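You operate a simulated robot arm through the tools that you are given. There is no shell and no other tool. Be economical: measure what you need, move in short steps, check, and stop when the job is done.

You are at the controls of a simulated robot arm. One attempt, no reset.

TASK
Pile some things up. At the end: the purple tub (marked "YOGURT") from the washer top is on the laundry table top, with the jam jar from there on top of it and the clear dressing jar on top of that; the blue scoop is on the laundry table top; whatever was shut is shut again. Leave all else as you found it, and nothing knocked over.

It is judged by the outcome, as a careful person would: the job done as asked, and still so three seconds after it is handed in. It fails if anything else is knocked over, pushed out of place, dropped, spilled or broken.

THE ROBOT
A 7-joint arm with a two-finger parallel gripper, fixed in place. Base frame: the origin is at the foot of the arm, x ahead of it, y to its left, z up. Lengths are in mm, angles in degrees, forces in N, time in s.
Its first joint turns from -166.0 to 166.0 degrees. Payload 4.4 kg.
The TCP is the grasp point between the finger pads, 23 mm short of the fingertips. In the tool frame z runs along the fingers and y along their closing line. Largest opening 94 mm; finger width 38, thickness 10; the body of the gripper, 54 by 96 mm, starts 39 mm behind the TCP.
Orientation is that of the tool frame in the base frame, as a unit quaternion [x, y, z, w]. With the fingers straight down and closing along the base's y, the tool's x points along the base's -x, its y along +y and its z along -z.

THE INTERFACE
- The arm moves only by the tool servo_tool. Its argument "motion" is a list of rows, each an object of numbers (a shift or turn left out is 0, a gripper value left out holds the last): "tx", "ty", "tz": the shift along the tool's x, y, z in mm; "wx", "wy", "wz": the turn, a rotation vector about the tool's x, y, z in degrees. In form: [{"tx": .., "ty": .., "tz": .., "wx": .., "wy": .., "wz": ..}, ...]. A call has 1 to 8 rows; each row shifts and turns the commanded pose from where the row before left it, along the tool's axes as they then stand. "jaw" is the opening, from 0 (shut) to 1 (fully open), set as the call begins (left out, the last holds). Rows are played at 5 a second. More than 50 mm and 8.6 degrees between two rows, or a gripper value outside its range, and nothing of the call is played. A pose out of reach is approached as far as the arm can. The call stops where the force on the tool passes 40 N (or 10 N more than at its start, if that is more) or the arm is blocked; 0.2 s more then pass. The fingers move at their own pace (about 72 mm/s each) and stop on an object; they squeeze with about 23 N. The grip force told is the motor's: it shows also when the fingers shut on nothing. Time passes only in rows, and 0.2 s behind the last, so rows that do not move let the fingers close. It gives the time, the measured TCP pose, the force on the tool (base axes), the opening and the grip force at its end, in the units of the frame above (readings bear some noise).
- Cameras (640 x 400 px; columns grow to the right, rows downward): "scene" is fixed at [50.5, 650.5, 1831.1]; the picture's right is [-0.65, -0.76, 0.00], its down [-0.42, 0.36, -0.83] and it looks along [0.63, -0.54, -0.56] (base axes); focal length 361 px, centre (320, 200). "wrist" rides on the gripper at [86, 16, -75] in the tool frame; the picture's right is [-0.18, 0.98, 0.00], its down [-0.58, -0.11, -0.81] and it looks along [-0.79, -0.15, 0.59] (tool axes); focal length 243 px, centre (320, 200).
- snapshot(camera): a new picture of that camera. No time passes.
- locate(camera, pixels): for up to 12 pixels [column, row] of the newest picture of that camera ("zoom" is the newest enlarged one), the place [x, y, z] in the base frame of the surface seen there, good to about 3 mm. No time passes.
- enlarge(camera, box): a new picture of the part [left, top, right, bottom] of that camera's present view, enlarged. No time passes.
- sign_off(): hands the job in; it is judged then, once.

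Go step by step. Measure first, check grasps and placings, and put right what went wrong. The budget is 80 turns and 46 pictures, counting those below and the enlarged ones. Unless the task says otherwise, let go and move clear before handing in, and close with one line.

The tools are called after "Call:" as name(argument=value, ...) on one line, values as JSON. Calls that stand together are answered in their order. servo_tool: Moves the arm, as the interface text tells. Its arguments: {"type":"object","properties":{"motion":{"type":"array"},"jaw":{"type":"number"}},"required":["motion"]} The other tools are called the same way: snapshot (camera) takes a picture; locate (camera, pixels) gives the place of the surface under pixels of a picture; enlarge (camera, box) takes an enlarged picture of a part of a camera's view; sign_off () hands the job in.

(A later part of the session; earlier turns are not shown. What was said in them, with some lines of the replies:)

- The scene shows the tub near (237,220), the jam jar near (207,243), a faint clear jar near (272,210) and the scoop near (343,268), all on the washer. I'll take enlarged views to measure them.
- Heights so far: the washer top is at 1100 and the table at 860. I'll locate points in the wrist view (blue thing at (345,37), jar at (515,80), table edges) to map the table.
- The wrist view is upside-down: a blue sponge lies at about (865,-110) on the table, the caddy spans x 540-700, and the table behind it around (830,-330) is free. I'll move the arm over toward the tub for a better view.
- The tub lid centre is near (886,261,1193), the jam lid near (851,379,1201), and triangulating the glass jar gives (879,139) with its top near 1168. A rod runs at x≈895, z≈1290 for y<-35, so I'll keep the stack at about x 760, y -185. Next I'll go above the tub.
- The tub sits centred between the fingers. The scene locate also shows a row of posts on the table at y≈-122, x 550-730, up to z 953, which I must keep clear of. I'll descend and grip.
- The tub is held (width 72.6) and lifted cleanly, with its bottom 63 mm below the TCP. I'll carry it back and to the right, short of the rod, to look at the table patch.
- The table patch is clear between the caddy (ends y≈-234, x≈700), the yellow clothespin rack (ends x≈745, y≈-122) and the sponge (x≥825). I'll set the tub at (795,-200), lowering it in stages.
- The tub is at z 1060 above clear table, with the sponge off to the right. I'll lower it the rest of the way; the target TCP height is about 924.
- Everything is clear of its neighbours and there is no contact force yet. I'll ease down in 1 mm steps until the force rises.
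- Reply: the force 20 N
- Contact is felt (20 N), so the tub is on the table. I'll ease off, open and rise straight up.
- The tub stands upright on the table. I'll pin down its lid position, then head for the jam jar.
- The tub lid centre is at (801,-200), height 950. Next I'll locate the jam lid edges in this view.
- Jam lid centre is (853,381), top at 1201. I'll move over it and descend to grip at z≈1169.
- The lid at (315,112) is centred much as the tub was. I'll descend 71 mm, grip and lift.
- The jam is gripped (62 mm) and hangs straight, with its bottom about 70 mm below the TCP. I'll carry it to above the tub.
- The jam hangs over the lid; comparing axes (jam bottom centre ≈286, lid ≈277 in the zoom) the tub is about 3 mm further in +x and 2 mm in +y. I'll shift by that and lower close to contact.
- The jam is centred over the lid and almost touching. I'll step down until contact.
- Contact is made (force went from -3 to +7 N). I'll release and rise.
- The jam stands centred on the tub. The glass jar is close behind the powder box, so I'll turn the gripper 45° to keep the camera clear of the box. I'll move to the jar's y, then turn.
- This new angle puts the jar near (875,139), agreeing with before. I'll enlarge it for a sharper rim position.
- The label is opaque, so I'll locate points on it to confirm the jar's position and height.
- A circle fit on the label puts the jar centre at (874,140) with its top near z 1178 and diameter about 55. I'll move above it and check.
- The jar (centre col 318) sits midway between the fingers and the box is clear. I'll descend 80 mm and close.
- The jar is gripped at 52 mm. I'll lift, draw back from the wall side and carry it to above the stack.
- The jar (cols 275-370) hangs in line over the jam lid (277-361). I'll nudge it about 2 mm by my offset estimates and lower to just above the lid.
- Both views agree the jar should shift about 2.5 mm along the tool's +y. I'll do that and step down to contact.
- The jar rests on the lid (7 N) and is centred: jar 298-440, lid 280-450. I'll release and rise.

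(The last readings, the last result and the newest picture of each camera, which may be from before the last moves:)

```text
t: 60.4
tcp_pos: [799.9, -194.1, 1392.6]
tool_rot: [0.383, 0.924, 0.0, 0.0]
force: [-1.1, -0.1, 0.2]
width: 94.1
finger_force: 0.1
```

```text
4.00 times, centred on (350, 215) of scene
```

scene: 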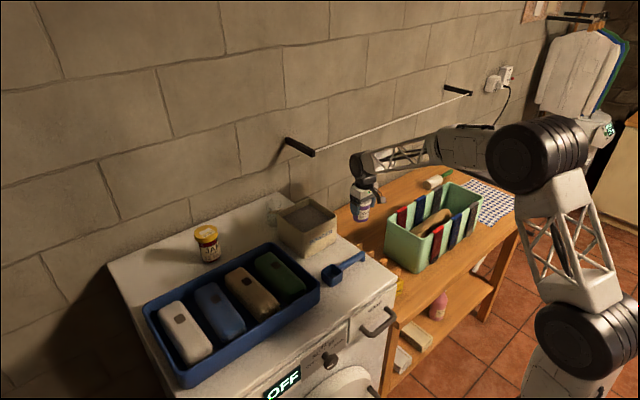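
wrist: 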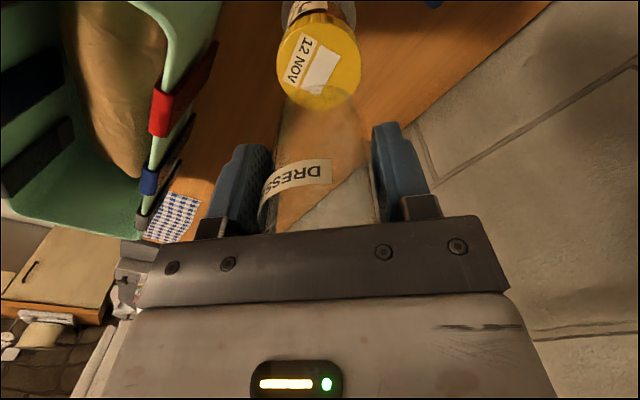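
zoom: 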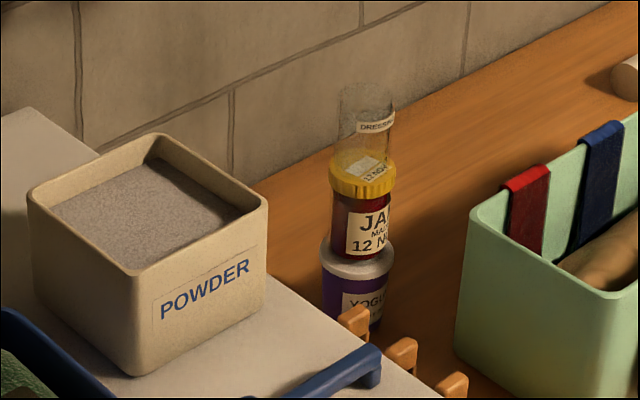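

The stack stands straight. Next is the scoop: its handle runs along y at x≈552, z≈1130, so I'll move above it and turn the gripper so it closes along x.

Call:
servo_tool(motion=[{"tx": 47, "ty": 4.4}, {"tx": 47, "ty": 4.4}, {"tx": 47, "ty": 4.4}, {"tx": 47, "ty": 4.4}, {"tx": 47, "ty": 4.4}, {"tx": 47, "ty": 4.4}, {"tx": 47, "ty": 4.4}, {"tx": 47, "ty": 4.4}])

Call:
servo_tool(motion=[{"wz": 7.5}, {"wz": 7.5}, {"wz": 7.5}, {"wz": 7.5}, {"wz": 7.5}, {"wz": 7.5}, {}])

Call:
snapshot(camera="wrist")

Call:
enlarge(camera="scene", box=[300, 235, 396, 295])

```text
t: 62.2
tcp_pos: [561.9, 96.1, 1392.3]
tool_rot: [0.383, 0.924, 0.0, 0.0]
force: [0.3, 0.7, -0.4]
width: 94.0
finger_force: 0.0
```

```text
t: 63.8
tcp_pos: [561.4, 95.3, 1391.4]
tool_rot: [0.708, 0.706, 0.0, 0.0]
force: [-0.2, 0.2, -1.0]
width: 94.0
finger_force: 0.1
```

```text
9 pictures are left
```

wrist: 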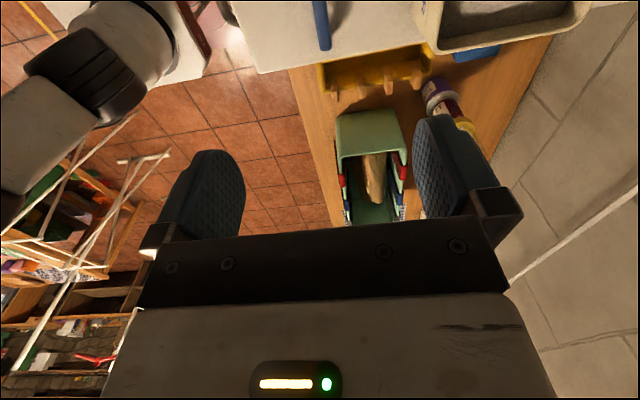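

```text
6.67 times, centred on (348, 265) of scene
```

zoom: 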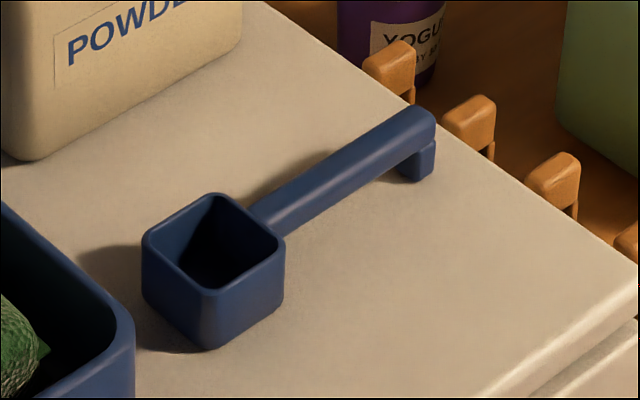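

The scoop is seen clearly: cup (142-285, 190-350), handle rising to (420,120) with a leg. I'll locate points along the handle and the cup rim.

Call:
locate(camera="zoom", pixels=[[290, 200], [310, 188], [330, 177], [360, 160], [390, 141], [420, 118], [420, 160], [216, 197], [280, 240], [212, 290], [148, 236], [212, 335]])

```text
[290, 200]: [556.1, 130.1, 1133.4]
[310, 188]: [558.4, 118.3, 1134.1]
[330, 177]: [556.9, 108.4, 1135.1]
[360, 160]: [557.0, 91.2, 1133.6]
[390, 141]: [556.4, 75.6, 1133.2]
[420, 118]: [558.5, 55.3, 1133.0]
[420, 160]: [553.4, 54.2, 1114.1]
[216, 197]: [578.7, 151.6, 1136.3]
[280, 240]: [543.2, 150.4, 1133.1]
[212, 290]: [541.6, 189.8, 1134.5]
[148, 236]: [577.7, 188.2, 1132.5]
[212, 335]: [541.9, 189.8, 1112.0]
```

The handle lies along x≈557 from y 48 to 148 (top 1134), and the cup spans y 150-190. I'll descend to (558,115,1128) and grip across the handle.

Call:
servo_tool(motion=[{"tx": 20, "ty": -3}, {"tz": 45}, {"tz": 45}, {"tz": 45}, {"tz": 45}, {"tz": 45}, {"tz": 38}, {}])

Call:
enlarge(camera="scene", box=[280, 210, 408, 290])

```text
t: 65.6
tcp_pos: [556.6, 115.4, 1130.4]
tool_rot: [0.707, 0.707, 0.0, 0.0]
force: [-1.0, 0.1, 0.2]
width: 94.1
finger_force: 0.1
```

```text
5.00 times, centred on (344, 250) of scene
```

zoom: 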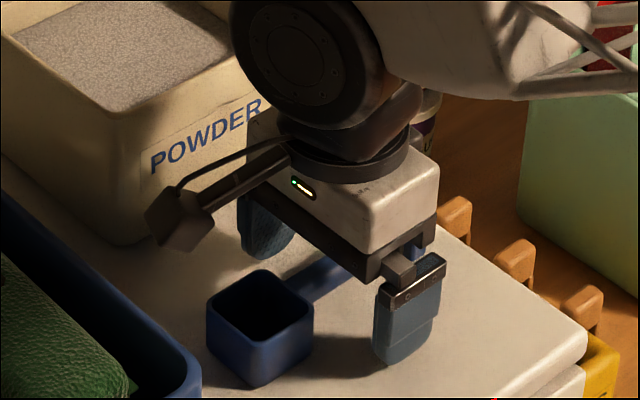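

The fingers straddle the handle and clear the cup. I'll close and lift a little to test the hold.

Call:
servo_tool(motion=[{"tz": 2}, {}, {}, {}, {}, {}], jaw=0)

Call:
servo_tool(motion=[{"tz": -20}, {"tz": -45}, {"tz": -45}, {"tz": -45}, {"tz": -45}, {"tz": -45}, {}])

Call:
enlarge(camera="scene", box=[280, 110, 408, 190])

```text
t: 67.0
tcp_pos: [558.0, 116.4, 1126.2]
tool_rot: [0.708, 0.707, 0.0, 0.0]
force: [0.1, -0.4, -0.1]
width: 15.1
finger_force: 23.1
```

```text
t: 68.6
tcp_pos: [558.4, 113.9, 1372.8]
tool_rot: [0.707, 0.707, 0.0, 0.0]
force: [0.9, 0.4, 0.0]
width: 15.2
finger_force: 22.4
```

```text
5.00 times, centred on (344, 150) of scene
```

zoom: 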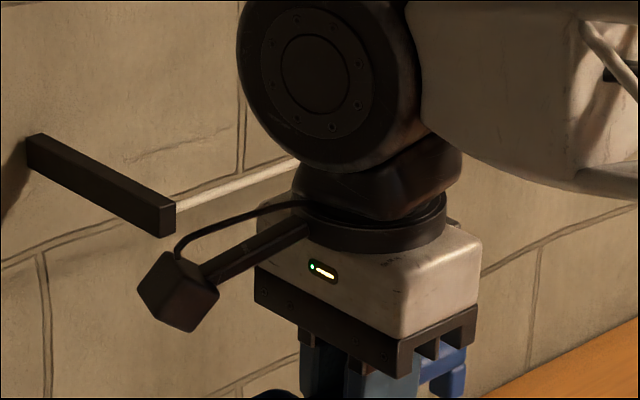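

The scoop is held (15.1 mm). I'll carry it high to behind the caddy, around (800,-380).

Call:
servo_tool(motion=[{"tx": -41.25, "ty": 20.2}, {"tx": -41.25, "ty": 20.2}, {"tx": -41.25, "ty": 20.2}, {"tx": -41.25, "ty": 20.2}, {"tx": -41.25, "ty": 20.2}, {"tx": -41.25, "ty": 20.2}])

Call:
servo_tool(motion=[{"tx": -41.25, "ty": 20.2}, {"tx": -41.25, "ty": 20.2}, {"tx": -41.25, "ty": 20.2}, {"tx": -41.25, "ty": 20.2}, {"tx": -41.25, "ty": 20.2}, {"tx": -41.25, "ty": 20.2}, {}])

Call:
servo_tool(motion=[{"tz": 45}, {"tz": 45}, {"tz": 45}, {"tz": 45}, {"tz": 45}, {"tz": 45}, {"tz": 45}, {}])

Call:
snapshot(camera="scene")

```text
t: 70.0
tcp_pos: [678.9, -133.7, 1371.1]
tool_rot: [0.707, 0.707, 0.001, 0.0]
force: [0.0, -0.8, 0.0]
width: 15.1
finger_force: 22.9
```

```text
t: 71.6
tcp_pos: [800.3, -381.6, 1371.9]
tool_rot: [0.707, 0.707, -0.001, 0.0]
force: [-0.5, 0.0, -0.1]
width: 15.3
finger_force: 23.1
```

```text
t: 73.4
tcp_pos: [800.8, -380.9, 1054.7]
tool_rot: [0.706, 0.708, 0.0, 0.0]
force: [0.4, -0.2, -1.3]
width: 14.9
finger_force: 22.9
```

```text
5 pictures are left
```

scene: 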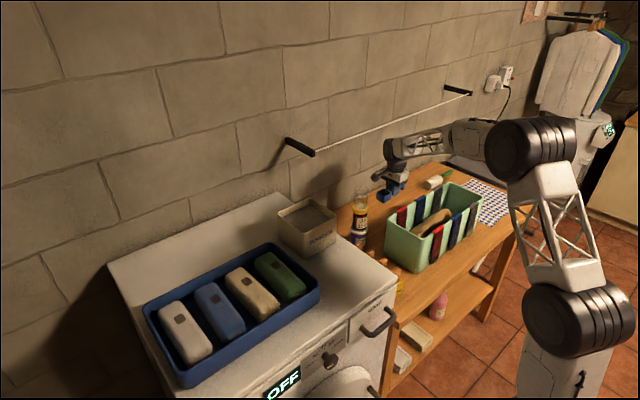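

The stack is intact and the scoop hangs behind the caddy. I'll lower most of the way and check the clearance over the caddy.

Call:
servo_tool(motion=[{"tz": 40}, {"tz": 40}, {"tz": 40}, {}])

Call:
enlarge(camera="scene", box=[330, 110, 490, 210])

```text
t: 74.4
tcp_pos: [800.4, -382.8, 938.2]
tool_rot: [0.707, 0.707, 0.0, -0.001]
force: [0.6, 0.3, -0.3]
width: 15.0
finger_force: 22.4
```

```text
4.00 times, centred on (410, 160) of scene
```

zoom: 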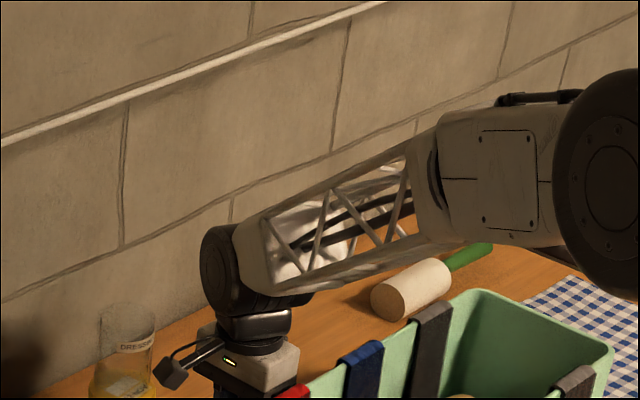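

The forearm slopes well above the caddy and the camera head stays clear of the jar. I'll lower to near the table, then step down to contact.

Call:
servo_tool(motion=[{"tz": 25}, {"tz": 15}, {"tz": 5}, {"tz": 2}, {}])

Call:
servo_tool(motion=[{"tz": 1}, {"tz": 1}, {}])

Call:
servo_tool(motion=[{"tz": 1}, {}])

```text
t: 75.6
tcp_pos: [799.9, -381.6, 890.3]
tool_rot: [0.707, 0.707, 0.0, 0.0]
force: [-0.2, -0.3, -0.4]
width: 15.0
finger_force: 22.9
```

```text
t: 76.4
tcp_pos: [800.4, -379.1, 888.6]
tool_rot: [0.707, 0.707, 0.0, 0.0]
force: [-0.2, -0.5, -0.8]
width: 15.0
finger_force: 23.1
```

```text
t: 77.0
tcp_pos: [801.4, -380.1, 887.9]
tool_rot: [0.707, 0.707, -0.001, 0.0]
force: [0.4, 0.0, -1.0]
width: 15.2
finger_force: 22.9
```

Call:
servo_tool(motion=[{"tz": 1}, {}])

Call:
servo_tool(motion=[{"tz": 1}, {}])

```text
t: 77.6
tcp_pos: [799.9, -380.3, 887.6]
tool_rot: [0.707, 0.707, 0.001, 0.0]
force: [-0.4, -0.3, 3.7]
width: 15.0
finger_force: 23.1
```

```text
t: 78.2
tcp_pos: [800.1, -380.4, 886.2]
tool_rot: [0.706, 0.708, 0.0, 0.001]
force: [-5.0, 0.3, 21.0]
width: 15.3
finger_force: 22.8
```

The scoop is on the table. I'll ease off, open and rise straight up.

Call:
servo_tool(motion=[{"tz": -1.2}, {}])

Call:
servo_tool(motion=[{}, {}, {}, {"tz": -20}, {"tz": -45}, {"tz": -45}, {"tz": -45}, {"tz": -45}], jaw=0.7)

Call:
servo_tool(motion=[{"tz": -45}, {"tz": -45}, {"tz": -45}, {"tz": -45}, {"tz": -45}, {"tz": -45}, {"tz": -20}, {}])

Call:
snapshot(camera="scene")

Call:
enlarge(camera="scene", box=[320, 150, 480, 250])

```text
t: 78.8
tcp_pos: [800.3, -380.0, 886.2]
tool_rot: [0.707, 0.707, 0.001, 0.001]
force: [1.6, 1.6, 20.3]
width: 15.2
finger_force: 22.8
```

```text
t: 80.6
tcp_pos: [802.7, -380.7, 1085.1]
tool_rot: [0.707, 0.708, -0.001, 0.0]
force: [-0.3, -0.6, -0.4]
width: 65.7
finger_force: 0.0
```

```text
t: 82.4
tcp_pos: [802.0, -380.2, 1375.2]
tool_rot: [0.707, 0.707, 0.0, -0.001]
force: [0.1, -0.3, -0.1]
width: 65.8
finger_force: 0.1
```

```text
3 pictures are left
```

scene: 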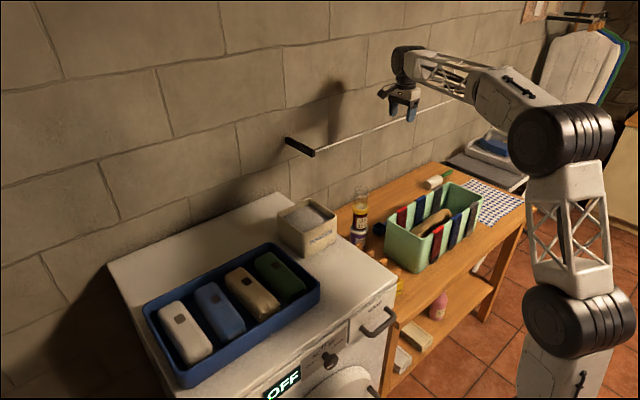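

```text
4.00 times, centred on (400, 200) of scene
```

zoom: 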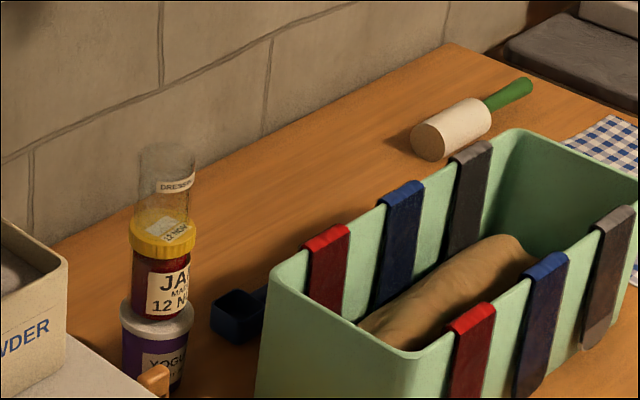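

The stack stands straight, the scoop sits flat on the table behind the caddy, everything else is where it was, and the arm is clear. Nothing was opened, so there is nothing to shut; handing in.

Call:
sign_off()

```text
The job is handed in.
```

The job is done and handed in: the yogurt tub, jam jar and dressing jar are stacked in that order on the laundry table. The blue scoop lies on the table behind the green caddy. In the last pictures nothing else had moved, and I opened nothing.
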